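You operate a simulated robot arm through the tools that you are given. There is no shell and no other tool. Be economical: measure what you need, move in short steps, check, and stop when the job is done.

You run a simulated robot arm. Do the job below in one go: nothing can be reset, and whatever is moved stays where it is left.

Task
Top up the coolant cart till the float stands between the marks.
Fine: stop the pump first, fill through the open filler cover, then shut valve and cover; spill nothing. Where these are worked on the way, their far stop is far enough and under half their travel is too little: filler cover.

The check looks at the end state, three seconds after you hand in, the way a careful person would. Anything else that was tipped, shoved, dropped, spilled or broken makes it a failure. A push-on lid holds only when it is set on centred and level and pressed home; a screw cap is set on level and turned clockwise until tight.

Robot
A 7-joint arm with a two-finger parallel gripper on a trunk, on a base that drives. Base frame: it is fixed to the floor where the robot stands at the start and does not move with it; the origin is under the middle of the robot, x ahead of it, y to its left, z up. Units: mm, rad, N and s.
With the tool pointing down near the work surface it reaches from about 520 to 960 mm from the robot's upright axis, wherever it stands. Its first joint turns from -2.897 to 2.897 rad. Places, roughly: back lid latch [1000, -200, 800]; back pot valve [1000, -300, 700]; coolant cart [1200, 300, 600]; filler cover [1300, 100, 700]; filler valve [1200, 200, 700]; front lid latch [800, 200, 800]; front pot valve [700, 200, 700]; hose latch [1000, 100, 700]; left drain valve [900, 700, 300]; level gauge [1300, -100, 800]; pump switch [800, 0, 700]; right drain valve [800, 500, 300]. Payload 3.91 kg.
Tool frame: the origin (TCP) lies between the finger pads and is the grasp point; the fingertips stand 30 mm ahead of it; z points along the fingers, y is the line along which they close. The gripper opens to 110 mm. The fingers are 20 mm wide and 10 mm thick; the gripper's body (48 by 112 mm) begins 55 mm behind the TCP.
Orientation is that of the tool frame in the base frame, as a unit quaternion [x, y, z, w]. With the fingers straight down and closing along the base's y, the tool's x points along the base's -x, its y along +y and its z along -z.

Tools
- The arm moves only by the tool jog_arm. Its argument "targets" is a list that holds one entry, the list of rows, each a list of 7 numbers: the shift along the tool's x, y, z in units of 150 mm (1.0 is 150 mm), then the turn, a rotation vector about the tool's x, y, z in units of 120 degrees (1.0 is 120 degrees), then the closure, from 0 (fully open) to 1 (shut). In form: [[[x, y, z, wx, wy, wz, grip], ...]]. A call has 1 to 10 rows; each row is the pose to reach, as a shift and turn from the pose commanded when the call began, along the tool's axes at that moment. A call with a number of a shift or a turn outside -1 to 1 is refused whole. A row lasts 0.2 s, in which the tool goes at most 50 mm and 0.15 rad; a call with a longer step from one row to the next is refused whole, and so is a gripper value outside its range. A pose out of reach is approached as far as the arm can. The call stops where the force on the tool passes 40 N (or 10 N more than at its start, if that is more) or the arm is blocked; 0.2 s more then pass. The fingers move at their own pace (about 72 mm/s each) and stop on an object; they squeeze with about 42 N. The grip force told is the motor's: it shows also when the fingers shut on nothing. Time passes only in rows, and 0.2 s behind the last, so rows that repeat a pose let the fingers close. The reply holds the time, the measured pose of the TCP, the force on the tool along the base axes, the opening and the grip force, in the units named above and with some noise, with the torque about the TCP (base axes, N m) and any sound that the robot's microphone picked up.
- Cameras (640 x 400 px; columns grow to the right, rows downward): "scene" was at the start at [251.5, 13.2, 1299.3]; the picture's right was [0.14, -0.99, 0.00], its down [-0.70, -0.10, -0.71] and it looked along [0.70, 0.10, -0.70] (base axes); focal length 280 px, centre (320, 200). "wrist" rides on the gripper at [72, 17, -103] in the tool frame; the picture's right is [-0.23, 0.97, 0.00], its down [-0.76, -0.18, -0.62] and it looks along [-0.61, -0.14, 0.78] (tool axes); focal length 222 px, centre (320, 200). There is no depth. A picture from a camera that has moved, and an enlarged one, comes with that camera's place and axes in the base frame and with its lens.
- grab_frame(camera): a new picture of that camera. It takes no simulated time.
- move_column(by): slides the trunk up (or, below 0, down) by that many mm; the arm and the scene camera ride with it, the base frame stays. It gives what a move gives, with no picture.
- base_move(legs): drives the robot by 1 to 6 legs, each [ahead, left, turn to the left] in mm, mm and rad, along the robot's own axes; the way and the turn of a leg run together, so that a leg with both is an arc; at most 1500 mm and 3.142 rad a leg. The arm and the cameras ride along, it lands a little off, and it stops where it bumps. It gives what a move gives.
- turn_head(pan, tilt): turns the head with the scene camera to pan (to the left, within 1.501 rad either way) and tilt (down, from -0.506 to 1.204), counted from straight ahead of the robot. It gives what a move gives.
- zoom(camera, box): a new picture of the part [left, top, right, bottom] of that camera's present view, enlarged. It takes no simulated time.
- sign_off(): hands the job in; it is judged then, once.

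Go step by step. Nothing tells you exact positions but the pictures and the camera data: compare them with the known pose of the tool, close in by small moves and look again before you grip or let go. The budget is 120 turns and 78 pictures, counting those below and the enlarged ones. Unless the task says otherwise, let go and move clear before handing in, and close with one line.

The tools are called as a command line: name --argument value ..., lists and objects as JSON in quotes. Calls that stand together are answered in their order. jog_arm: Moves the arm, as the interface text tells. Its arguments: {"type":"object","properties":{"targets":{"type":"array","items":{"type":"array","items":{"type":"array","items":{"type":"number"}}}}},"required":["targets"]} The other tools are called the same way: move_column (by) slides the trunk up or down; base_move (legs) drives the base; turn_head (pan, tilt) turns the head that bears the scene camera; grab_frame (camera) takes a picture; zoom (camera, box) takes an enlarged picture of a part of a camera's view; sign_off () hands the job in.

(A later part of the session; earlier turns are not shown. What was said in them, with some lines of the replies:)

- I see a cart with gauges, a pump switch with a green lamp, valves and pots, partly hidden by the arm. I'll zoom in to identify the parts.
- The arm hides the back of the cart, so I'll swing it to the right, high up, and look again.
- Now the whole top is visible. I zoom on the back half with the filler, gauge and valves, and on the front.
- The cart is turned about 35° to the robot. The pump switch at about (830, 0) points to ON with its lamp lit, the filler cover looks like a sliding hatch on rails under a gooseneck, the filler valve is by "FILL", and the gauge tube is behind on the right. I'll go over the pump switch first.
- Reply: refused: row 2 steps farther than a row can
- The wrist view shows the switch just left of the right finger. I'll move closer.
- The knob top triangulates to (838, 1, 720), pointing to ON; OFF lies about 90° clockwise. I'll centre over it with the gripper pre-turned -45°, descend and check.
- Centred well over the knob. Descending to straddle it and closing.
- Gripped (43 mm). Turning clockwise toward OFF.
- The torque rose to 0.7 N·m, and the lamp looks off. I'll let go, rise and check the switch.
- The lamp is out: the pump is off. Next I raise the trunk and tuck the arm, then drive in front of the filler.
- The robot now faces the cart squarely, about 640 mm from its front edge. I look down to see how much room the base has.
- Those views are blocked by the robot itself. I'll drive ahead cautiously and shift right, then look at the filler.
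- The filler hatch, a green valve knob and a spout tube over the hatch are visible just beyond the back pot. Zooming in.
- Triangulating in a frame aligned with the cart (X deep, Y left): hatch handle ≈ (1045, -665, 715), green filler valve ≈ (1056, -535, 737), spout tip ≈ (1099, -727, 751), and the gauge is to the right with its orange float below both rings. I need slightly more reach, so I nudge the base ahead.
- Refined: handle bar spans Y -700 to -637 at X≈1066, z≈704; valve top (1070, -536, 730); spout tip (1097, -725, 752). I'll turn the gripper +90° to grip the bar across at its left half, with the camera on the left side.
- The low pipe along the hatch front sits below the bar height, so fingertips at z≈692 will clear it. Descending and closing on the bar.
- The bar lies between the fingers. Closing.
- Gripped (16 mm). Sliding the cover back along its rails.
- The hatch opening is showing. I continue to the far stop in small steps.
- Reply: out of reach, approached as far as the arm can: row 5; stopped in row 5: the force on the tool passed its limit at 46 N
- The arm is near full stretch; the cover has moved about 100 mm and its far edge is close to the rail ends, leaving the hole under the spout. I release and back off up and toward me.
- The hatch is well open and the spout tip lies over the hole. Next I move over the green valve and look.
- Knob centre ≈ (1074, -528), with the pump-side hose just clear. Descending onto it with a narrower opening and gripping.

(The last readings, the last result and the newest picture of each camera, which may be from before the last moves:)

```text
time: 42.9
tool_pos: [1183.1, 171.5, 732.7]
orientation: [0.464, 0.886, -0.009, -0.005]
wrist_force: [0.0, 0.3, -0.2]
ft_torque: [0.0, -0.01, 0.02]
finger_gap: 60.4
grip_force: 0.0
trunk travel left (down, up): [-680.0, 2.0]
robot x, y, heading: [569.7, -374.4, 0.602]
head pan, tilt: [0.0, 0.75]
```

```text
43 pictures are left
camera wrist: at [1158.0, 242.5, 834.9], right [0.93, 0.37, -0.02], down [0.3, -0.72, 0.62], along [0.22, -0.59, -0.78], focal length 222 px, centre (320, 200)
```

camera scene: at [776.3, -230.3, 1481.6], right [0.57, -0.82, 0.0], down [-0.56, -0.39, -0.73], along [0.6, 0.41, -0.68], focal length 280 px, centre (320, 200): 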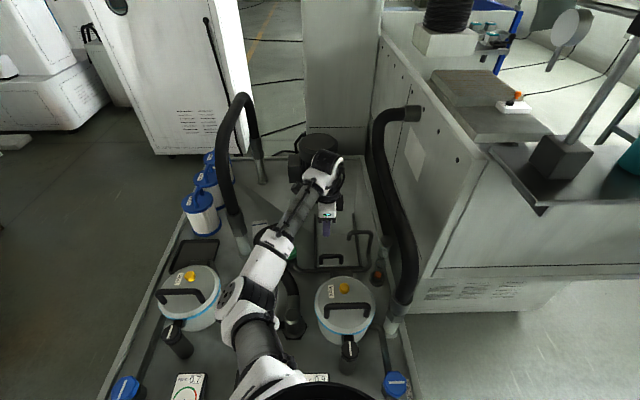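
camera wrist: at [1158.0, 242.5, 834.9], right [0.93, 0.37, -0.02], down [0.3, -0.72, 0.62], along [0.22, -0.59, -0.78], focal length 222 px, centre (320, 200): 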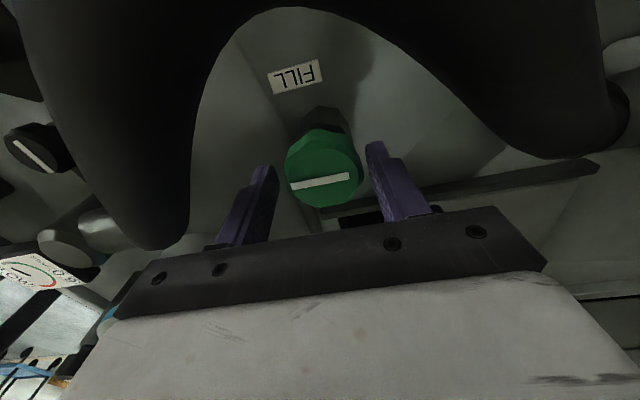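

The knob is between the fingers. Gripping it and trying a small counter-clockwise turn.

jog_arm --targets '[[[0, 0, 0, 0, 0, 0, 1], [0, 0, 0, 0, 0, 0, 1], [0, 0, 0, 0, 0, 0, 1]]]'

jog_arm --targets '[[[0, 0, 0, 0, 0, -0.06, 1], [0, 0, 0, 0, 0, -0.12, 1]]]'

zoom --camera "scene" --box '[270, 200, 430, 300]'

```text
time: 43.7
tool_pos: [1185.2, 173.6, 733.0]
orientation: [0.463, 0.886, -0.007, -0.004]
wrist_force: [19.9, 15.0, -3.3]
ft_torque: [0.82, -0.74, 0.02]
finger_gap: 47.8
grip_force: 45.5
trunk travel left (down, up): [-680.0, 2.0]
robot x, y, heading: [566.8, -371.9, 0.6]
head pan, tilt: [0.0, 0.75]
```

```text
time: 44.3
tool_pos: [1185.5, 174.2, 733.8]
orientation: [0.348, 0.938, -0.005, -0.005]
wrist_force: [19.6, 15.2, 2.8]
ft_torque: [-0.27, -1.58, 0.0]
finger_gap: 47.4
grip_force: 45.1
trunk travel left (down, up): [-680.0, 2.0]
robot x, y, heading: [569.4, -377.2, 0.601]
head pan, tilt: [0.0, 0.75]
```

```text
4.00 times, centred on (350, 250) of scene
camera zoom: at [776.2, -229.9, 1481.5], right [0.57, -0.82, 0.0], down [-0.56, -0.39, -0.73], along [0.6, 0.41, -0.68], focal length 1122 px, centre (200, 0)
```

zoom: 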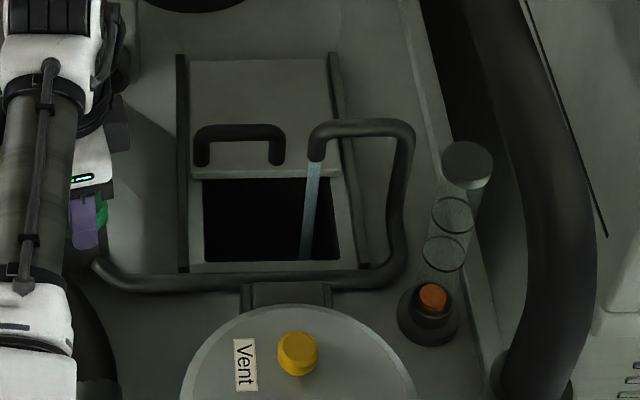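

Coolant flows from the spout into the hole. I hold this small opening and watch the float.

jog_arm --targets '[[[0, 0, 0, 0, 0, 0, 1], [0, 0, 0, 0, 0, 0, 1], [0, 0, 0, 0, 0, 0, 1], [0, 0, 0, 0, 0, 0, 1], [0, 0, 0, 0, 0, 0, 1]]]'

zoom --camera "scene" --box '[270, 200, 430, 300]'

```text
time: 45.5
tool_pos: [1184.9, 174.8, 733.0]
orientation: [0.348, 0.937, -0.004, -0.005]
wrist_force: [25.6, 16.0, 10.0]
ft_torque: [0.63, -0.86, 0.05]
finger_gap: 47.9
grip_force: 44.7
trunk travel left (down, up): [-680.0, 2.0]
robot x, y, heading: [566.7, -376.9, 0.605]
head pan, tilt: [0.0, 0.75]
```

```text
4.00 times, centred on (350, 250) of scene
camera zoom: at [776.1, -230.5, 1481.5], right [0.57, -0.82, 0.0], down [-0.56, -0.39, -0.73], along [0.6, 0.41, -0.68], focal length 1122 px, centre (200, 0)
```

zoom: 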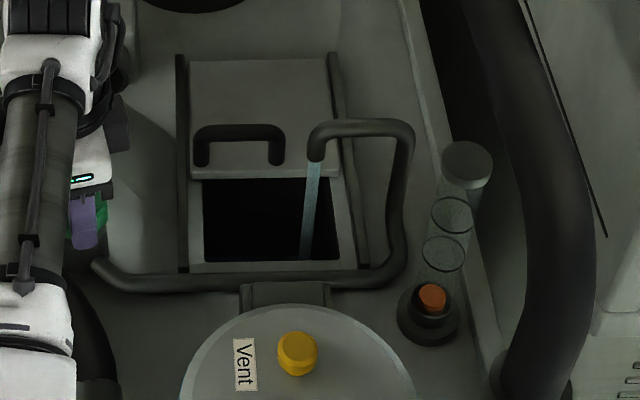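

jog_arm --targets '[[[0, 0.01, 0, 0, 0, 0, 1], [0, 0.02, 0, 0, 0, 0, 1], [0, 0.02, 0, 0, 0, 0, 1], [0, 0.02, 0, 0, 0, 0, 1], [0, 0.02, 0, 0, 0, 0, 1], [0, 0.02, 0, 0, 0, 0, 1], [0, 0.02, 0, 0, 0, 0, 1], [0, 0.02, 0, 0, 0, 0, 1], [0, 0.02, 0, 0, 0, 0, 1], [0, 0.02, 0, 0, 0, 0, 1]]]'

zoom --camera "scene" --box '[350, 220, 414, 260]'

```text
time: 47.7
tool_pos: [1185.1, 174.5, 733.2]
orientation: [0.349, 0.937, -0.008, -0.006]
wrist_force: [1.0, -18.0, 7.8]
ft_torque: [-0.22, -0.73, 0.02]
finger_gap: 47.8
grip_force: 44.4
trunk travel left (down, up): [-680.0, 2.0]
robot x, y, heading: [566.7, -376.8, 0.603]
head pan, tilt: [0.0, 0.75]
```

```text
10.00 times, centred on (382, 240) of scene
camera zoom: at [775.0, -232.4, 1481.9], right [0.57, -0.82, 0.0], down [-0.56, -0.39, -0.73], along [0.6, 0.42, -0.68], focal length 2804 px, centre (-300, -200)
```

zoom: 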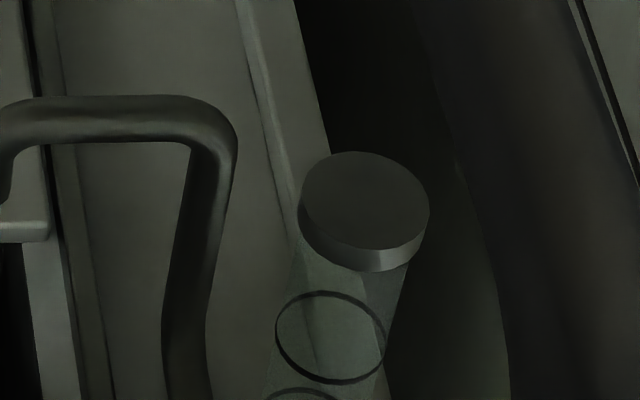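

jog_arm --targets '[[[0, 0, 0, 0, 0, 0, 1], [0, 0, 0, 0, 0, 0, 1], [0, 0, 0, 0, 0, 0, 1], [0, 0, 0, 0, 0, 0, 1], [0, 0, 0, 0, 0, 0, 1]]]'

zoom --camera "scene" --box '[334, 235, 414, 285]'

```text
time: 48.9
tool_pos: [1185.9, 174.6, 732.6]
orientation: [0.348, 0.937, -0.008, -0.006]
wrist_force: [-2.7, -27.2, 2.8]
ft_torque: [0.02, -0.34, 0.01]
finger_gap: 47.8
grip_force: 44.8
trunk travel left (down, up): [-680.0, 2.0]
robot x, y, heading: [564.5, -375.3, 0.602]
head pan, tilt: [0.0, 0.75]
```

```text
8.00 times, centred on (374, 260) of scene
camera zoom: at [775.1, -232.5, 1481.9], right [0.57, -0.82, 0.0], down [-0.56, -0.39, -0.73], along [0.6, 0.42, -0.68], focal length 2243 px, centre (-112, -280)
```

zoom: 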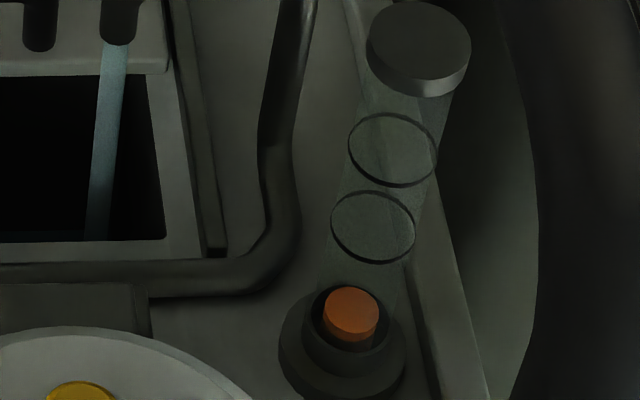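

The float rises slowly. I open the valve another 15–20° for more flow and check.

jog_arm --targets '[[[0, -0.008, 0, 0, 0, -0.06, 1], [0, -0.008, 0, 0, 0, -0.12, 1], [0, -0.008, 0, 0, 0, -0.16, 1], [0, -0.008, 0, 0, 0, -0.16, 1], [0, -0.008, 0, 0, 0, -0.16, 1], [0, -0.008, 0, 0, 0, -0.16, 1], [0, -0.008, 0, 0, 0, -0.16, 1]]]'

zoom --camera "scene" --box '[334, 235, 414, 285]'

```text
time: 50.5
tool_pos: [1185.1, 173.7, 732.3]
orientation: [0.187, 0.982, -0.006, -0.007]
wrist_force: [6.2, -18.1, 2.7]
ft_torque: [-0.18, -1.17, -0.03]
finger_gap: 47.6
grip_force: 44.7
trunk travel left (down, up): [-680.0, 2.0]
robot x, y, heading: [567.1, -372.9, 0.6]
head pan, tilt: [0.0, 0.75]
```

```text
8.00 times, centred on (374, 260) of scene
camera zoom: at [775.6, -231.8, 1481.8], right [0.57, -0.82, 0.0], down [-0.56, -0.39, -0.73], along [0.6, 0.42, -0.68], focal length 2243 px, centre (-112, -280)
```

zoom: 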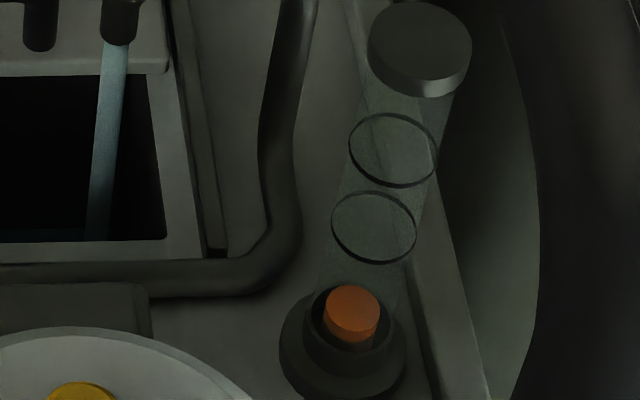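

jog_arm --targets '[[[0, 0, 0, 0, 0, -0.06, 1], [0, 0, 0, 0, 0, -0.12, 1], [0, 0, 0, 0, 0, -0.16, 1], [0, 0, 0, 0, 0, -0.16, 1], [0, 0, 0, 0, 0, -0.16, 1], [0, 0, 0, 0, 0, -0.16, 1], [0, 0, 0, 0, 0, -0.16, 1], [0, 0, 0, 0, 0, -0.16, 1]]]'

zoom --camera "scene" --box '[334, 235, 414, 285]'

```text
time: 52.3
tool_pos: [1185.3, 173.5, 731.6]
orientation: [0.021, 1.0, -0.004, -0.007]
wrist_force: [9.0, -15.4, 1.5]
ft_torque: [-0.1, -0.87, 0.01]
finger_gap: 47.6
grip_force: 45.1
trunk travel left (down, up): [-680.0, 2.0]
robot x, y, heading: [565.3, -376.9, 0.599]
head pan, tilt: [0.0, 0.75]
```

```text
8.00 times, centred on (374, 260) of scene
camera zoom: at [775.8, -231.7, 1481.7], right [0.57, -0.82, 0.0], down [-0.56, -0.39, -0.73], along [0.6, 0.42, -0.68], focal length 2243 px, centre (-112, -280)
```

zoom: 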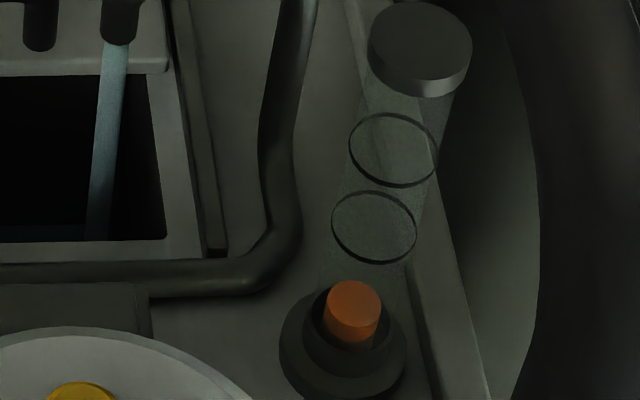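

Rising steadily at about 3–4 px/s; about 120 px to go. I hold for a few seconds.

jog_arm --targets '[[[0, 0, 0, 0, 0, 0, 1], [0, 0, 0, 0, 0, 0, 1], [0, 0, 0, 0, 0, 0, 1], [0, 0, 0, 0, 0, 0, 1], [0, 0, 0, 0, 0, 0, 1], [0, 0, 0, 0, 0, 0, 1], [0, 0, 0, 0, 0, 0, 1], [0, 0, 0, 0, 0, 0, 1], [0, 0, 0, 0, 0, 0, 1], [0, 0, 0, 0, 0, 0, 1]]]'

jog_arm --targets '[[[0, 0, 0, 0, 0, 0, 1], [0, 0, 0, 0, 0, 0, 1], [0, 0, 0, 0, 0, 0, 1], [0, 0, 0, 0, 0, 0, 1], [0, 0, 0, 0, 0, 0, 1], [0, 0, 0, 0, 0, 0, 1], [0, 0, 0, 0, 0, 0, 1], [0, 0, 0, 0, 0, 0, 1], [0, 0, 0, 0, 0, 0, 1], [0, 0, 0, 0, 0, 0, 1]]]'

zoom --camera "scene" --box '[334, 235, 414, 285]'

```text
time: 54.5
tool_pos: [1184.0, 173.7, 732.9]
orientation: [0.021, 1.0, -0.004, -0.009]
wrist_force: [12.4, -14.3, 4.1]
ft_torque: [0.07, -0.26, 0.01]
finger_gap: 47.7
grip_force: 44.8
trunk travel left (down, up): [-680.0, 2.0]
robot x, y, heading: [568.8, -375.2, 0.607]
head pan, tilt: [0.0, 0.75]
```

```text
time: 56.7
tool_pos: [1185.7, 173.4, 732.6]
orientation: [0.021, 1.0, -0.004, -0.009]
wrist_force: [14.1, -14.4, 5.1]
ft_torque: [0.11, -0.27, -0.01]
finger_gap: 47.6
grip_force: 44.6
trunk travel left (down, up): [-680.0, 2.0]
robot x, y, heading: [565.9, -377.8, 0.6]
head pan, tilt: [0.0, 0.75]
```

```text
8.00 times, centred on (374, 260) of scene
camera zoom: at [775.9, -231.8, 1481.7], right [0.57, -0.82, 0.0], down [-0.56, -0.39, -0.73], along [0.6, 0.42, -0.68], focal length 2243 px, centre (-112, -280)
```

zoom: 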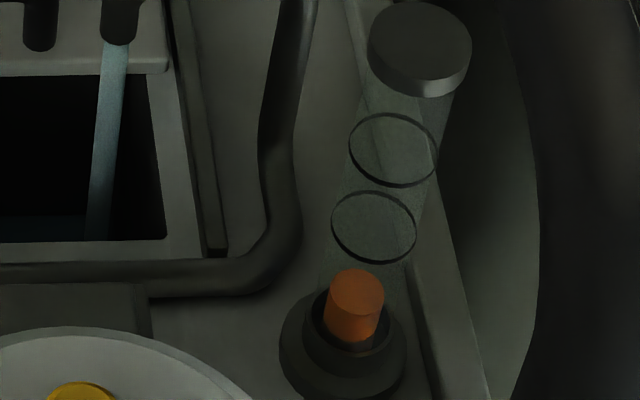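

Rate about 2.5 px/s, so about 40 s remain. I hold for about 13 s more, well short of the target.

jog_arm --targets '[[[0, 0, 0, 0, 0, 0, 1], [0, 0, 0, 0, 0, 0, 1], [0, 0, 0, 0, 0, 0, 1], [0, 0, 0, 0, 0, 0, 1], [0, 0, 0, 0, 0, 0, 1], [0, 0, 0, 0, 0, 0, 1], [0, 0, 0, 0, 0, 0, 1], [0, 0, 0, 0, 0, 0, 1], [0, 0, 0, 0, 0, 0, 1], [0, 0, 0, 0, 0, 0, 1]]]'

jog_arm --targets '[[[0, 0, 0, 0, 0, 0, 1], [0, 0, 0, 0, 0, 0, 1], [0, 0, 0, 0, 0, 0, 1], [0, 0, 0, 0, 0, 0, 1], [0, 0, 0, 0, 0, 0, 1], [0, 0, 0, 0, 0, 0, 1], [0, 0, 0, 0, 0, 0, 1], [0, 0, 0, 0, 0, 0, 1], [0, 0, 0, 0, 0, 0, 1], [0, 0, 0, 0, 0, 0, 1]]]'

jog_arm --targets '[[[0, 0, 0, 0, 0, 0, 1], [0, 0, 0, 0, 0, 0, 1], [0, 0, 0, 0, 0, 0, 1], [0, 0, 0, 0, 0, 0, 1], [0, 0, 0, 0, 0, 0, 1], [0, 0, 0, 0, 0, 0, 1], [0, 0, 0, 0, 0, 0, 1], [0, 0, 0, 0, 0, 0, 1], [0, 0, 0, 0, 0, 0, 1], [0, 0, 0, 0, 0, 0, 1]]]'

jog_arm --targets '[[[0, 0, 0, 0, 0, 0, 1], [0, 0, 0, 0, 0, 0, 1], [0, 0, 0, 0, 0, 0, 1], [0, 0, 0, 0, 0, 0, 1], [0, 0, 0, 0, 0, 0, 1], [0, 0, 0, 0, 0, 0, 1], [0, 0, 0, 0, 0, 0, 1], [0, 0, 0, 0, 0, 0, 1], [0, 0, 0, 0, 0, 0, 1], [0, 0, 0, 0, 0, 0, 1]]]'

jog_arm --targets '[[[0, 0, 0, 0, 0, 0, 1], [0, 0, 0, 0, 0, 0, 1], [0, 0, 0, 0, 0, 0, 1], [0, 0, 0, 0, 0, 0, 1], [0, 0, 0, 0, 0, 0, 1], [0, 0, 0, 0, 0, 0, 1], [0, 0, 0, 0, 0, 0, 1], [0, 0, 0, 0, 0, 0, 1], [0, 0, 0, 0, 0, 0, 1], [0, 0, 0, 0, 0, 0, 1]]]'

jog_arm --targets '[[[0, 0, 0, 0, 0, 0, 1], [0, 0, 0, 0, 0, 0, 1], [0, 0, 0, 0, 0, 0, 1], [0, 0, 0, 0, 0, 0, 1], [0, 0, 0, 0, 0, 0, 1], [0, 0, 0, 0, 0, 0, 1], [0, 0, 0, 0, 0, 0, 1], [0, 0, 0, 0, 0, 0, 1], [0, 0, 0, 0, 0, 0, 1], [0, 0, 0, 0, 0, 0, 1]]]'

zoom --camera "scene" --box '[334, 235, 414, 285]'

```text
time: 58.9
tool_pos: [1184.5, 174.3, 732.7]
orientation: [0.02, 1.0, -0.003, -0.009]
wrist_force: [14.1, -13.6, 4.7]
ft_torque: [0.1, -0.35, 0.01]
finger_gap: 47.9
grip_force: 45.1
trunk travel left (down, up): [-680.0, 2.0]
robot x, y, heading: [567.1, -378.7, 0.599]
head pan, tilt: [0.0, 0.75]
```

```text
time: 61.1
tool_pos: [1184.4, 173.7, 733.5]
orientation: [0.022, 1.0, -0.004, -0.009]
wrist_force: [13.0, -13.6, 4.6]
ft_torque: [0.06, -0.34, 0.0]
finger_gap: 47.7
grip_force: 45.2
trunk travel left (down, up): [-680.0, 2.0]
robot x, y, heading: [567.1, -375.2, 0.602]
head pan, tilt: [0.0, 0.75]
```

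```text
time: 63.3
tool_pos: [1184.9, 173.7, 732.3]
orientation: [0.021, 1.0, -0.003, -0.009]
wrist_force: [13.3, -13.9, 4.7]
ft_torque: [0.07, -0.31, -0.02]
finger_gap: 47.7
grip_force: 45.3
trunk travel left (down, up): [-680.0, 2.0]
robot x, y, heading: [566.4, -372.8, 0.601]
head pan, tilt: [0.0, 0.75]
```

```text
time: 65.5
tool_pos: [1184.7, 173.8, 733.2]
orientation: [0.02, 1.0, -0.004, -0.009]
wrist_force: [12.2, -14.2, 4.4]
ft_torque: [0.08, -0.33, -0.02]
finger_gap: 47.7
grip_force: 44.7
trunk travel left (down, up): [-680.0, 2.0]
robot x, y, heading: [566.0, -375.0, 0.603]
head pan, tilt: [0.0, 0.75]
```

```text
time: 67.7
tool_pos: [1184.7, 173.4, 731.7]
orientation: [0.021, 1.0, -0.004, -0.009]
wrist_force: [10.2, -14.3, 3.8]
ft_torque: [0.11, -0.29, -0.03]
finger_gap: 47.6
grip_force: 45.0
trunk travel left (down, up): [-680.0, 2.0]
robot x, y, heading: [564.1, -376.6, 0.599]
head pan, tilt: [0.0, 0.75]
```

```text
time: 69.9
tool_pos: [1185.1, 174.5, 731.8]
orientation: [0.021, 1.0, -0.004, -0.009]
wrist_force: [11.0, -14.3, 3.6]
ft_torque: [0.07, -0.21, -0.02]
finger_gap: 47.8
grip_force: 45.0
trunk travel left (down, up): [-680.0, 2.0]
robot x, y, heading: [569.1, -376.0, 0.606]
head pan, tilt: [0.0, 0.75]
```

```text
8.00 times, centred on (374, 260) of scene
camera zoom: at [775.8, -231.8, 1481.7], right [0.57, -0.82, 0.0], down [-0.56, -0.39, -0.73], along [0.6, 0.42, -0.68], focal length 2243 px, centre (-112, -280)
```

zoom: 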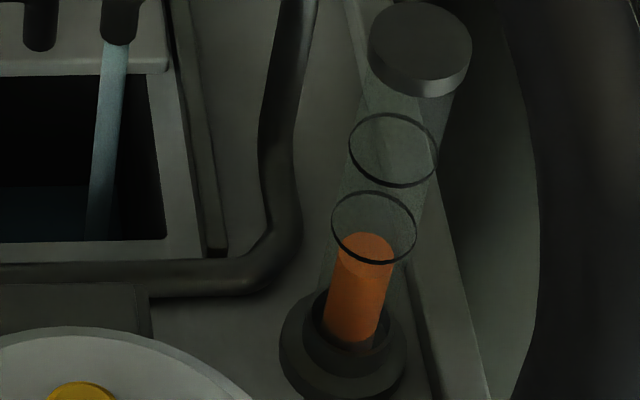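

The float's top is now just below the lower ring. Continue about 9 s and check its shape.

jog_arm --targets '[[[0, 0, 0, 0, 0, 0, 1], [0, 0, 0, 0, 0, 0, 1], [0, 0, 0, 0, 0, 0, 1], [0, 0, 0, 0, 0, 0, 1], [0, 0, 0, 0, 0, 0, 1], [0, 0, 0, 0, 0, 0, 1], [0, 0, 0, 0, 0, 0, 1], [0, 0, 0, 0, 0, 0, 1], [0, 0, 0, 0, 0, 0, 1], [0, 0, 0, 0, 0, 0, 1]]]'

jog_arm --targets '[[[0, 0, 0, 0, 0, 0, 1], [0, 0, 0, 0, 0, 0, 1], [0, 0, 0, 0, 0, 0, 1], [0, 0, 0, 0, 0, 0, 1], [0, 0, 0, 0, 0, 0, 1], [0, 0, 0, 0, 0, 0, 1], [0, 0, 0, 0, 0, 0, 1], [0, 0, 0, 0, 0, 0, 1], [0, 0, 0, 0, 0, 0, 1], [0, 0, 0, 0, 0, 0, 1]]]'

jog_arm --targets '[[[0, 0, 0, 0, 0, 0, 1], [0, 0, 0, 0, 0, 0, 1], [0, 0, 0, 0, 0, 0, 1], [0, 0, 0, 0, 0, 0, 1], [0, 0, 0, 0, 0, 0, 1], [0, 0, 0, 0, 0, 0, 1], [0, 0, 0, 0, 0, 0, 1], [0, 0, 0, 0, 0, 0, 1], [0, 0, 0, 0, 0, 0, 1], [0, 0, 0, 0, 0, 0, 1]]]'

jog_arm --targets '[[[0, 0, 0, 0, 0, 0, 1], [0, 0, 0, 0, 0, 0, 1], [0, 0, 0, 0, 0, 0, 1], [0, 0, 0, 0, 0, 0, 1], [0, 0, 0, 0, 0, 0, 1], [0, 0, 0, 0, 0, 0, 1], [0, 0, 0, 0, 0, 0, 1], [0, 0, 0, 0, 0, 0, 1], [0, 0, 0, 0, 0, 0, 1], [0, 0, 0, 0, 0, 0, 1]]]'

zoom --camera "scene" --box '[334, 235, 414, 285]'

```text
time: 72.1
tool_pos: [1185.0, 173.4, 733.1]
orientation: [0.021, 1.0, -0.005, -0.009]
wrist_force: [8.4, -14.9, 3.7]
ft_torque: [0.06, -0.26, -0.01]
finger_gap: 47.5
grip_force: 45.1
trunk travel left (down, up): [-680.0, 2.0]
robot x, y, heading: [566.1, -376.3, 0.602]
head pan, tilt: [0.0, 0.75]
```

```text
time: 74.3
tool_pos: [1184.7, 173.3, 732.3]
orientation: [0.021, 1.0, -0.004, -0.009]
wrist_force: [7.5, -14.7, 2.4]
ft_torque: [0.08, -0.23, 0.01]
finger_gap: 47.8
grip_force: 45.0
trunk travel left (down, up): [-680.0, 2.0]
robot x, y, heading: [569.4, -376.5, 0.603]
head pan, tilt: [0.0, 0.75]
```

```text
time: 76.5
tool_pos: [1184.5, 174.0, 732.8]
orientation: [0.021, 1.0, -0.004, -0.008]
wrist_force: [8.3, -15.3, 3.0]
ft_torque: [0.09, -0.19, -0.04]
finger_gap: 47.7
grip_force: 44.8
trunk travel left (down, up): [-680.0, 2.0]
robot x, y, heading: [571.0, -375.0, 0.604]
head pan, tilt: [0.0, 0.75]
```

```text
time: 78.7
tool_pos: [1184.8, 172.9, 733.6]
orientation: [0.021, 1.0, -0.005, -0.009]
wrist_force: [7.4, -16.3, 1.5]
ft_torque: [0.06, -0.16, -0.01]
finger_gap: 47.7
grip_force: 44.8
trunk travel left (down, up): [-680.0, 2.0]
robot x, y, heading: [565.0, -375.7, 0.603]
head pan, tilt: [0.0, 0.75]
```

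```text
8.00 times, centred on (374, 260) of scene
camera zoom: at [775.7, -231.8, 1481.7], right [0.57, -0.82, 0.0], down [-0.56, -0.39, -0.73], along [0.6, 0.42, -0.68], focal length 2243 px, centre (-112, -280)
```

zoom: 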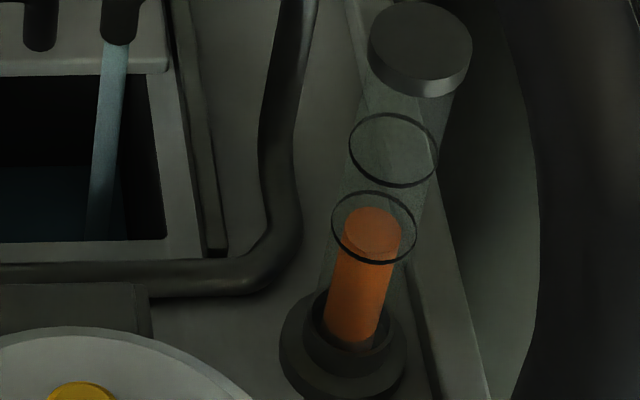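

The orange column's top is now at the lower ring. About 11 s more should bring it near the middle, then I'll close.

jog_arm --targets '[[[0, 0, 0, 0, 0, 0, 1], [0, 0, 0, 0, 0, 0, 1], [0, 0, 0, 0, 0, 0, 1], [0, 0, 0, 0, 0, 0, 1], [0, 0, 0, 0, 0, 0, 1], [0, 0, 0, 0, 0, 0, 1], [0, 0, 0, 0, 0, 0, 1], [0, 0, 0, 0, 0, 0, 1], [0, 0, 0, 0, 0, 0, 1], [0, 0, 0, 0, 0, 0, 1]]]'

jog_arm --targets '[[[0, 0, 0, 0, 0, 0, 1], [0, 0, 0, 0, 0, 0, 1], [0, 0, 0, 0, 0, 0, 1], [0, 0, 0, 0, 0, 0, 1], [0, 0, 0, 0, 0, 0, 1], [0, 0, 0, 0, 0, 0, 1], [0, 0, 0, 0, 0, 0, 1], [0, 0, 0, 0, 0, 0, 1], [0, 0, 0, 0, 0, 0, 1], [0, 0, 0, 0, 0, 0, 1]]]'

jog_arm --targets '[[[0, 0, 0, 0, 0, 0, 1], [0, 0, 0, 0, 0, 0, 1], [0, 0, 0, 0, 0, 0, 1], [0, 0, 0, 0, 0, 0, 1], [0, 0, 0, 0, 0, 0, 1], [0, 0, 0, 0, 0, 0, 1], [0, 0, 0, 0, 0, 0, 1], [0, 0, 0, 0, 0, 0, 1], [0, 0, 0, 0, 0, 0, 1], [0, 0, 0, 0, 0, 0, 1]]]'

jog_arm --targets '[[[0, 0, 0, 0, 0, 0, 1], [0, 0, 0, 0, 0, 0, 1], [0, 0, 0, 0, 0, 0, 1], [0, 0, 0, 0, 0, 0, 1], [0, 0, 0, 0, 0, 0, 1], [0, 0, 0, 0, 0, 0, 1], [0, 0, 0, 0, 0, 0, 1], [0, 0, 0, 0, 0, 0, 1], [0, 0, 0, 0, 0, 0, 1], [0, 0, 0, 0, 0, 0, 1]]]'

jog_arm --targets '[[[0, 0, 0, 0, 0, 0, 1], [0, 0, 0, 0, 0, 0, 1], [0, 0, 0, 0, 0, 0, 1], [0, 0, 0, 0, 0, 0, 1], [0, 0, 0, 0, 0, 0, 1], [0, 0, 0, 0, 0, 0, 1], [0, 0, 0, 0, 0, 0, 1], [0, 0, 0, 0, 0, 0, 1]]]'

zoom --camera "scene" --box '[334, 235, 414, 285]'

```text
time: 80.9
tool_pos: [1185.0, 174.3, 732.6]
orientation: [0.02, 1.0, -0.005, -0.009]
wrist_force: [5.5, -15.7, 1.2]
ft_torque: [0.03, -0.12, -0.01]
finger_gap: 47.8
grip_force: 44.4
trunk travel left (down, up): [-680.0, 2.0]
robot x, y, heading: [568.1, -371.6, 0.606]
head pan, tilt: [0.0, 0.75]
```

```text
time: 83.1
tool_pos: [1184.4, 174.2, 732.9]
orientation: [0.022, 1.0, -0.005, -0.009]
wrist_force: [6.2, -16.2, 1.5]
ft_torque: [0.07, -0.14, -0.03]
finger_gap: 47.7
grip_force: 44.9
trunk travel left (down, up): [-680.0, 2.0]
robot x, y, heading: [565.0, -372.4, 0.602]
head pan, tilt: [0.0, 0.75]
```

```text
time: 85.3
tool_pos: [1185.4, 173.5, 731.7]
orientation: [0.02, 1.0, -0.005, -0.01]
wrist_force: [4.8, -17.0, 1.8]
ft_torque: [0.04, -0.07, -0.03]
finger_gap: 47.8
grip_force: 45.1
trunk travel left (down, up): [-680.0, 2.0]
robot x, y, heading: [568.9, -376.8, 0.601]
head pan, tilt: [0.0, 0.75]
```

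```text
time: 87.5
tool_pos: [1184.8, 173.5, 733.0]
orientation: [0.021, 1.0, -0.005, -0.009]
wrist_force: [4.8, -16.4, 0.9]
ft_torque: [0.06, -0.1, 0.0]
finger_gap: 47.7
grip_force: 45.1
trunk travel left (down, up): [-680.0, 2.0]
robot x, y, heading: [566.4, -376.0, 0.6]
head pan, tilt: [0.0, 0.75]
```

```text
time: 89.3
tool_pos: [1184.8, 173.2, 732.3]
orientation: [0.021, 1.0, -0.005, -0.009]
wrist_force: [3.9, -16.5, 1.9]
ft_torque: [0.07, -0.13, -0.01]
finger_gap: 47.8
grip_force: 44.9
trunk travel left (down, up): [-680.0, 2.0]
robot x, y, heading: [568.3, -373.6, 0.598]
head pan, tilt: [0.0, 0.75]
```

```text
8.00 times, centred on (374, 260) of scene
camera zoom: at [775.7, -231.7, 1481.7], right [0.57, -0.82, 0.0], down [-0.56, -0.39, -0.73], along [0.6, 0.42, -0.68], focal length 2243 px, centre (-112, -280)
```

zoom: 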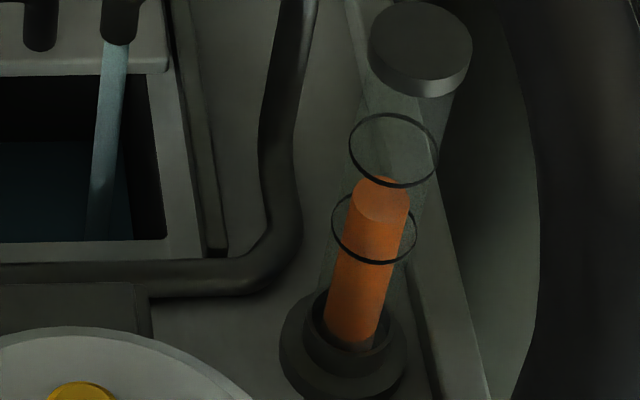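

The column top is near mid-way between the rings. Closing the valve now.

jog_arm --targets '[[[0, 0, 0, 0, 0, 0.07, 1], [0, 0, 0, 0, 0, 0.14, 1], [0, 0, 0, 0, 0, 0.21, 1], [0, 0, 0, 0, 0, 0.28, 1], [0, 0, 0, 0, 0, 0.35, 1], [0, 0, 0, 0, 0, 0.42, 1], [0, 0, 0, 0, 0, 0.45, 1], [0, 0, 0, 0, 0, 0.45, 1]]]'

zoom --camera "scene" --box '[270, 200, 430, 300]'

```text
time: 91.1
tool_pos: [1184.8, 175.6, 732.0]
orientation: [0.472, 0.881, -0.007, -0.005]
wrist_force: [8.0, -6.8, 3.6]
ft_torque: [0.44, -0.75, 0.35]
finger_gap: 47.8
grip_force: 44.9
trunk travel left (down, up): [-680.0, 2.0]
robot x, y, heading: [563.5, -375.4, 0.604]
head pan, tilt: [0.0, 0.75]
```

```text
4.00 times, centred on (350, 250) of scene
camera zoom: at [775.7, -231.3, 1481.7], right [0.57, -0.82, 0.0], down [-0.56, -0.39, -0.73], along [0.6, 0.42, -0.68], focal length 1122 px, centre (200, 0)
```

zoom: 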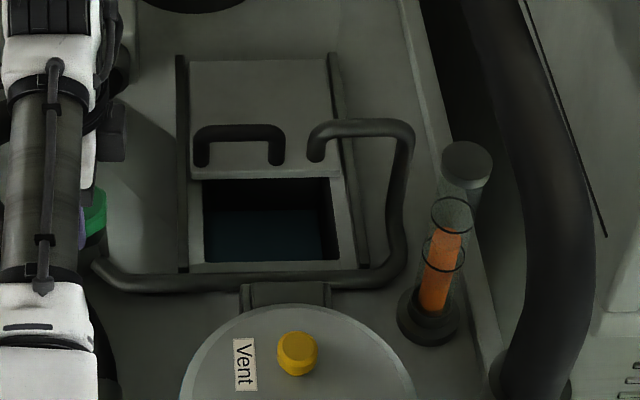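

The flow has stopped and the stop is felt. I press it shut a touch more, release, rise and check the level.

jog_arm --targets '[[[0, 0, 0, 0, 0, 0.03, 1], [0, 0, 0, 0, 0, 0.03, 1], [0, 0, 0, 0, 0, 0.03, 0.6], [0, 0, 0, 0, 0, 0.03, 0.45], [0, 0, -0.2, 0, 0, 0.0, 0.45], [0, 0, -0.45, 0, 0, 0, 0.45], [0, 0, -0.75, 0, 0, 0, 0.45]]]'

zoom --camera "scene" --box '[334, 235, 414, 285]'

grab_frame --camera "wrist"

```text
time: 92.7
tool_pos: [1185.1, 175.4, 845.9]
orientation: [0.472, 0.881, -0.009, -0.006]
wrist_force: [0.8, 0.0, -0.4]
ft_torque: [0.01, -0.01, -0.02]
finger_gap: 60.6
grip_force: 0.1
trunk travel left (down, up): [-680.0, 2.0]
robot x, y, heading: [568.4, -373.7, 0.599]
head pan, tilt: [0.0, 0.75]
```

```text
8.00 times, centred on (374, 260) of scene
camera zoom: at [774.2, -230.1, 1481.7], right [0.57, -0.82, 0.0], down [-0.56, -0.39, -0.73], along [0.6, 0.41, -0.68], focal length 2243 px, centre (-112, -280)
```

zoom: 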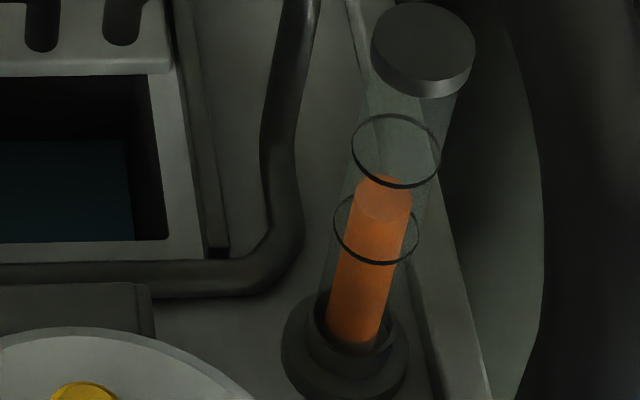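

```text
30 pictures are left
camera wrist: at [1160.7, 246.1, 947.4], right [0.94, 0.35, -0.02], down [0.29, -0.73, 0.63], along [0.2, -0.59, -0.78], focal length 222 px, centre (320, 200)
```

wrist: 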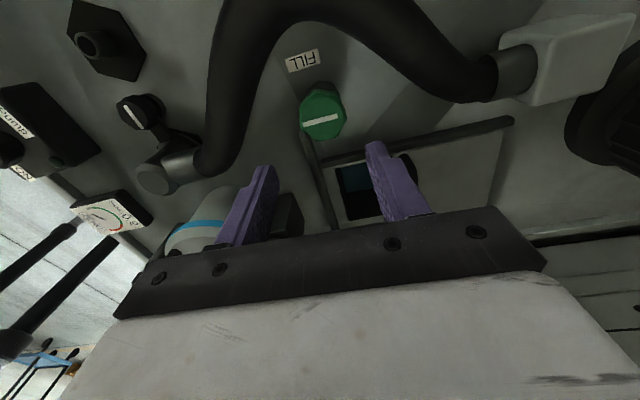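

The column top sits about midway between the rings and the valve is shut. Now I return to the hatch handle, approaching high, to close the cover.

jog_arm --targets '[[[-0.25, 0.1, 0.0, 0, 0, -0.008, 0.45], [-0.5, 0.2, 0.0, 0, 0, -0.008, 0.45], [-0.75, 0.3, 0.1, 0, 0, -0.008, 0.45], [-0.807, 0.45, 0.2, 0, 0, -0.008, 0.45], [-0.807, 0.53, 0.32, 0, 0, -0.008, 0.45]]]'

grab_frame --camera "wrist"

zoom --camera "scene" --box '[240, 180, 430, 300]'

```text
time: 93.9
tool_pos: [1318.5, 117.3, 796.6]
orientation: [0.465, 0.885, -0.008, -0.004]
wrist_force: [-0.3, -0.4, -0.1]
ft_torque: [0.02, -0.01, 0.0]
finger_gap: 60.5
grip_force: 0.1
trunk travel left (down, up): [-680.0, 2.0]
robot x, y, heading: [567.1, -374.9, 0.605]
head pan, tilt: [0.0, 0.75]
```

```text
29 pictures are left
camera wrist: at [1293.5, 187.0, 898.0], right [0.93, 0.37, -0.02], down [0.3, -0.72, 0.63], along [0.21, -0.59, -0.78], focal length 222 px, centre (320, 200)
```

wrist: 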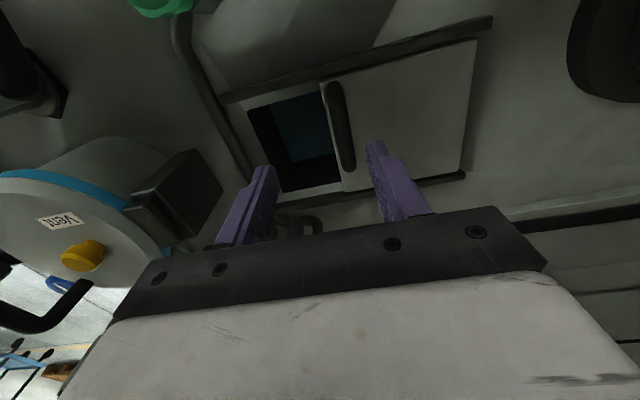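

```text
3.33 times, centred on (335, 240) of scene
camera zoom: at [775.7, -230.6, 1481.6], right [0.57, -0.82, 0.0], down [-0.56, -0.39, -0.73], along [0.6, 0.41, -0.68], focal length 935 px, centre (270, 67)
```

zoom: 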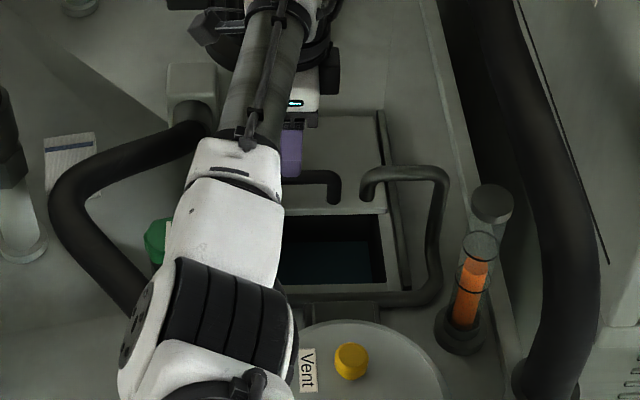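

The bar is at X≈1170. Descending the last 75 mm with a small forward shift and gripping.

jog_arm --targets '[[[0, 0.04, 0.15, 0, 0, 0, 0.45], [0, 0.08, 0.3, 0, 0, 0, 0.45], [0, 0.1, 0.42, 0, 0, 0, 0.45], [0, 0.1, 0.49, 0, 0, 0, 0.45]]]'

grab_frame --camera "wrist"

```text
time: 94.9
tool_pos: [1329.5, 125.0, 722.1]
orientation: [0.464, 0.886, -0.008, -0.005]
wrist_force: [0.4, 0.0, -0.1]
ft_torque: [-0.01, 0.01, -0.01]
finger_gap: 60.6
grip_force: 0.1
trunk travel left (down, up): [-680.0, 2.0]
robot x, y, heading: [564.2, -379.2, 0.601]
head pan, tilt: [0.0, 0.75]
```

```text
27 pictures are left
camera wrist: at [1305.0, 195.4, 823.2], right [0.93, 0.37, -0.02], down [0.3, -0.72, 0.62], along [0.21, -0.59, -0.78], focal length 222 px, centre (320, 200)
```

wrist: 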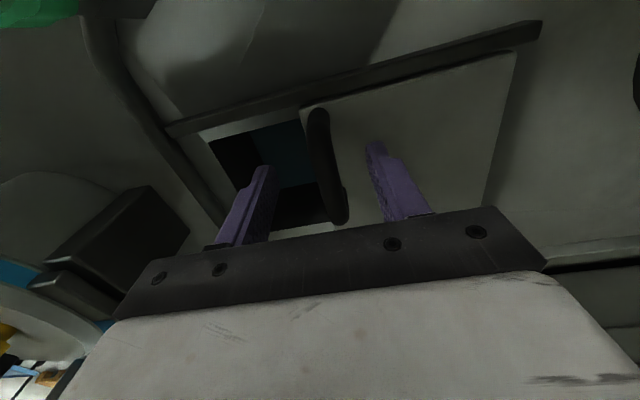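

Bar centred between the fingers. Gripping, then pulling the cover shut.

jog_arm --targets '[[[0, 0, 0, 0, 0, 0, 0.8], [0, 0, 0, 0, 0, 0, 1], [0, 0, 0, 0, 0, 0, 1], [0, 0, 0, 0, 0, 0, 1]]]'

jog_arm --targets '[[[0, -0.08, 0, 0, 0, 0, 1], [0, -0.16, 0, 0, 0, 0, 1], [0, -0.24, 0, 0, 0, 0, 1], [0, -0.32, 0, 0, 0, 0, 1], [0, -0.4, 0, 0, 0, 0, 1], [0, -0.48, 0, 0, 0, 0, 1], [0, -0.54, 0, 0, 0, 0, 1]]]'

zoom --camera "scene" --box '[270, 190, 430, 290]'

```text
time: 95.9
tool_pos: [1330.1, 125.0, 721.0]
orientation: [0.465, 0.885, -0.008, -0.006]
wrist_force: [0.3, -2.1, 0.9]
ft_torque: [0.15, 0.14, 0.98]
finger_gap: 16.2
grip_force: 44.7
trunk travel left (down, up): [-680.0, 2.0]
robot x, y, heading: [564.5, -375.7, 0.605]
head pan, tilt: [0.0, 0.75]
```

```text
time: 97.5
tool_pos: [1264.5, 78.2, 720.9]
orientation: [0.466, 0.885, -0.009, -0.006]
wrist_force: [13.5, -17.1, -3.6]
ft_torque: [-0.6, -0.65, 0.96]
finger_gap: 16.0
grip_force: 45.0
trunk travel left (down, up): [-680.0, 2.0]
robot x, y, heading: [563.5, -377.0, 0.597]
head pan, tilt: [0.0, 0.75]
```

```text
4.00 times, centred on (350, 240) of scene
camera zoom: at [776.8, -231.5, 1481.5], right [0.57, -0.82, 0.0], down [-0.56, -0.39, -0.73], along [0.6, 0.41, -0.68], focal length 1122 px, centre (200, 40)
```

zoom: 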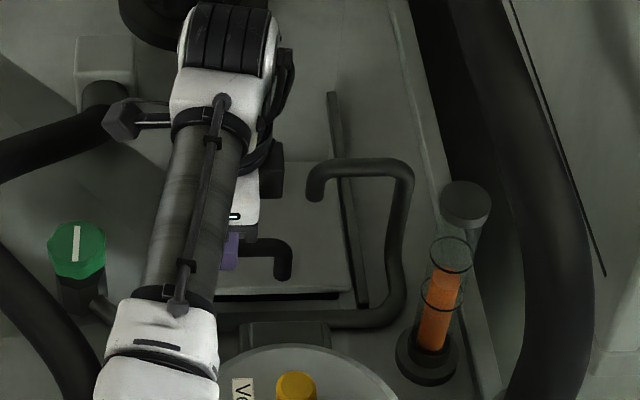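

About 16 mm remain. Finishing the pull, easing the small side load.

jog_arm --targets '[[[-0.015, -0.04, 0, 0, 0, 0, 1], [-0.02, -0.08, 0, 0, 0, 0, 1], [-0.02, -0.11, 0, 0, 0, 0, 1], [-0.02, -0.135, 0, 0, 0, 0, 1], [-0.02, -0.15, 0, 0, 0, 0, 1]]]'

zoom --camera "scene" --box '[270, 190, 430, 290]'

```text
time: 98.6
tool_pos: [1250.7, 67.5, 721.2]
orientation: [0.464, 0.886, -0.004, -0.003]
wrist_force: [14.7, 6.1, -14.3]
ft_torque: [0.67, -0.11, 0.96]
finger_gap: 15.5
grip_force: 44.7
trunk travel left (down, up): [-680.0, 2.0]
robot x, y, heading: [568.1, -375.5, 0.6]
head pan, tilt: [0.0, 0.75]
stopped in row 5: the force on the tool passed its limit at 43 N (the readings are from after the stop); the commanded pose is now the measured one
```

```text
4.00 times, centred on (350, 240) of scene
camera zoom: at [778.2, -229.0, 1481.0], right [0.57, -0.82, 0.0], down [-0.56, -0.39, -0.73], along [0.6, 0.41, -0.68], focal length 1122 px, centre (200, 40)
```

zoom: 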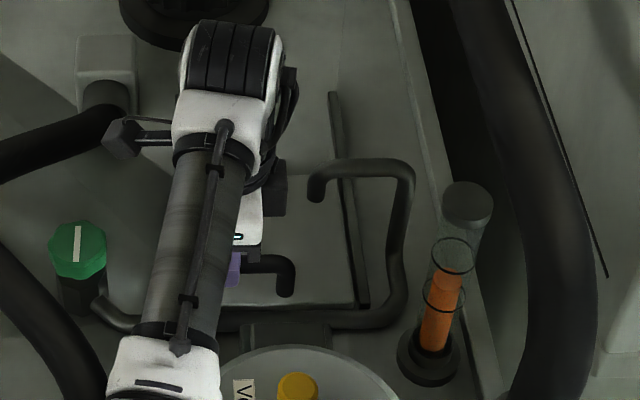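

The cover hit its front stop: closed. Releasing and rising clear.

jog_arm --targets '[[[0, 0, 0, 0, 0, 0, 0.6], [0, 0, 0, 0, 0, 0, 0.6], [0, 0, -0.2, 0, 0, 0, 0.6], [0, 0, -0.5, 0, 0, 0, 0.6], [0, 0, -0.8, 0, 0, 0, 0.6], [0, 0, -1.0, 0, 0, 0, 0.6]]]'

jog_arm --targets '[[[0, 0, -0.3, 0, 0, -0.06, 0.3], [0, -0.2, -0.5, 0, 0, -0.12, 0], [0, -0.45, -0.6, 0, 0, -0.18, 0], [0, -0.7, -0.7, 0, 0, -0.24, 0], [0, -0.95, -0.8, 0, 0, -0.3, 0]]]'

grab_frame --camera "scene"

zoom --camera "scene" --box '[240, 180, 430, 300]'

```text
time: 100.0
tool_pos: [1250.0, 69.2, 874.1]
orientation: [0.465, 0.885, -0.004, -0.004]
wrist_force: [0.0, -0.3, 0.4]
ft_torque: [-0.01, -0.01, -0.04]
finger_gap: 44.0
grip_force: 0.1
trunk travel left (down, up): [-680.0, 2.0]
robot x, y, heading: [567.9, -373.4, 0.604]
head pan, tilt: [0.0, 0.75]
```

```text
time: 101.2
tool_pos: [1132.8, -10.5, 995.1]
orientation: [0.168, 0.986, -0.002, -0.004]
wrist_force: [-0.3, -0.4, 0.2]
ft_torque: [0.03, -0.02, -0.05]
finger_gap: 110.0
grip_force: 0.1
trunk travel left (down, up): [-680.0, 2.0]
robot x, y, heading: [567.0, -376.3, 0.601]
head pan, tilt: [0.0, 0.75]
```

```text
24 pictures are left
camera scene: at [775.4, -230.6, 1481.7], right [0.57, -0.82, 0.0], down [-0.56, -0.39, -0.73], along [0.6, 0.41, -0.68], focal length 280 px, centre (320, 200)
```

scene: 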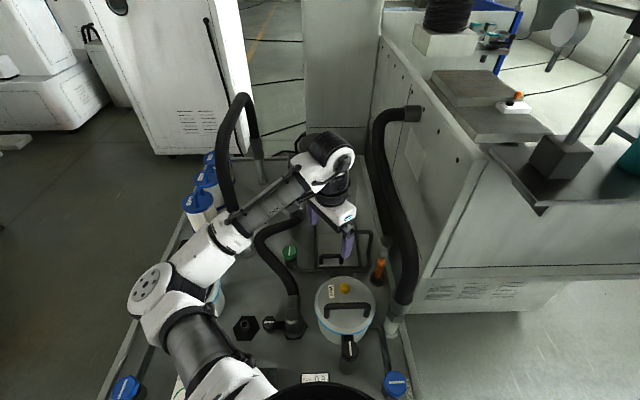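

```text
3.33 times, centred on (335, 240) of scene
camera zoom: at [775.4, -230.6, 1481.7], right [0.57, -0.82, 0.0], down [-0.56, -0.39, -0.73], along [0.6, 0.41, -0.68], focal length 935 px, centre (270, 67)
```

zoom: 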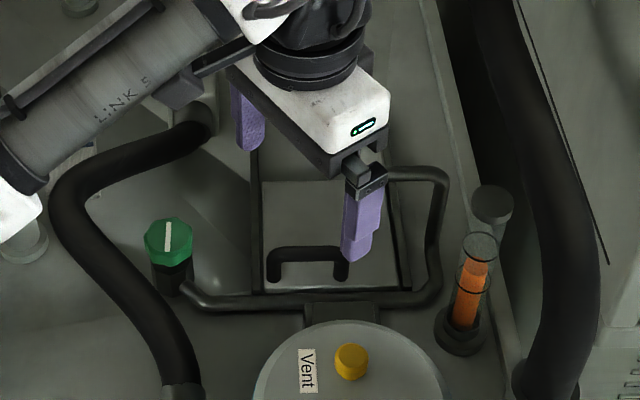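

The cover is shut, the valve closed, the pump off, the float between the marks, nothing spilled, and the gripper is clear; handing in.

sign_off

```text
The job is handed in.
```

The coolant cart is topped up and handed in. The float's top stands about midway between the two marks, the pump is off, and the filler valve and cover are both shut. I saw no coolant go anywhere but into the filler hole.
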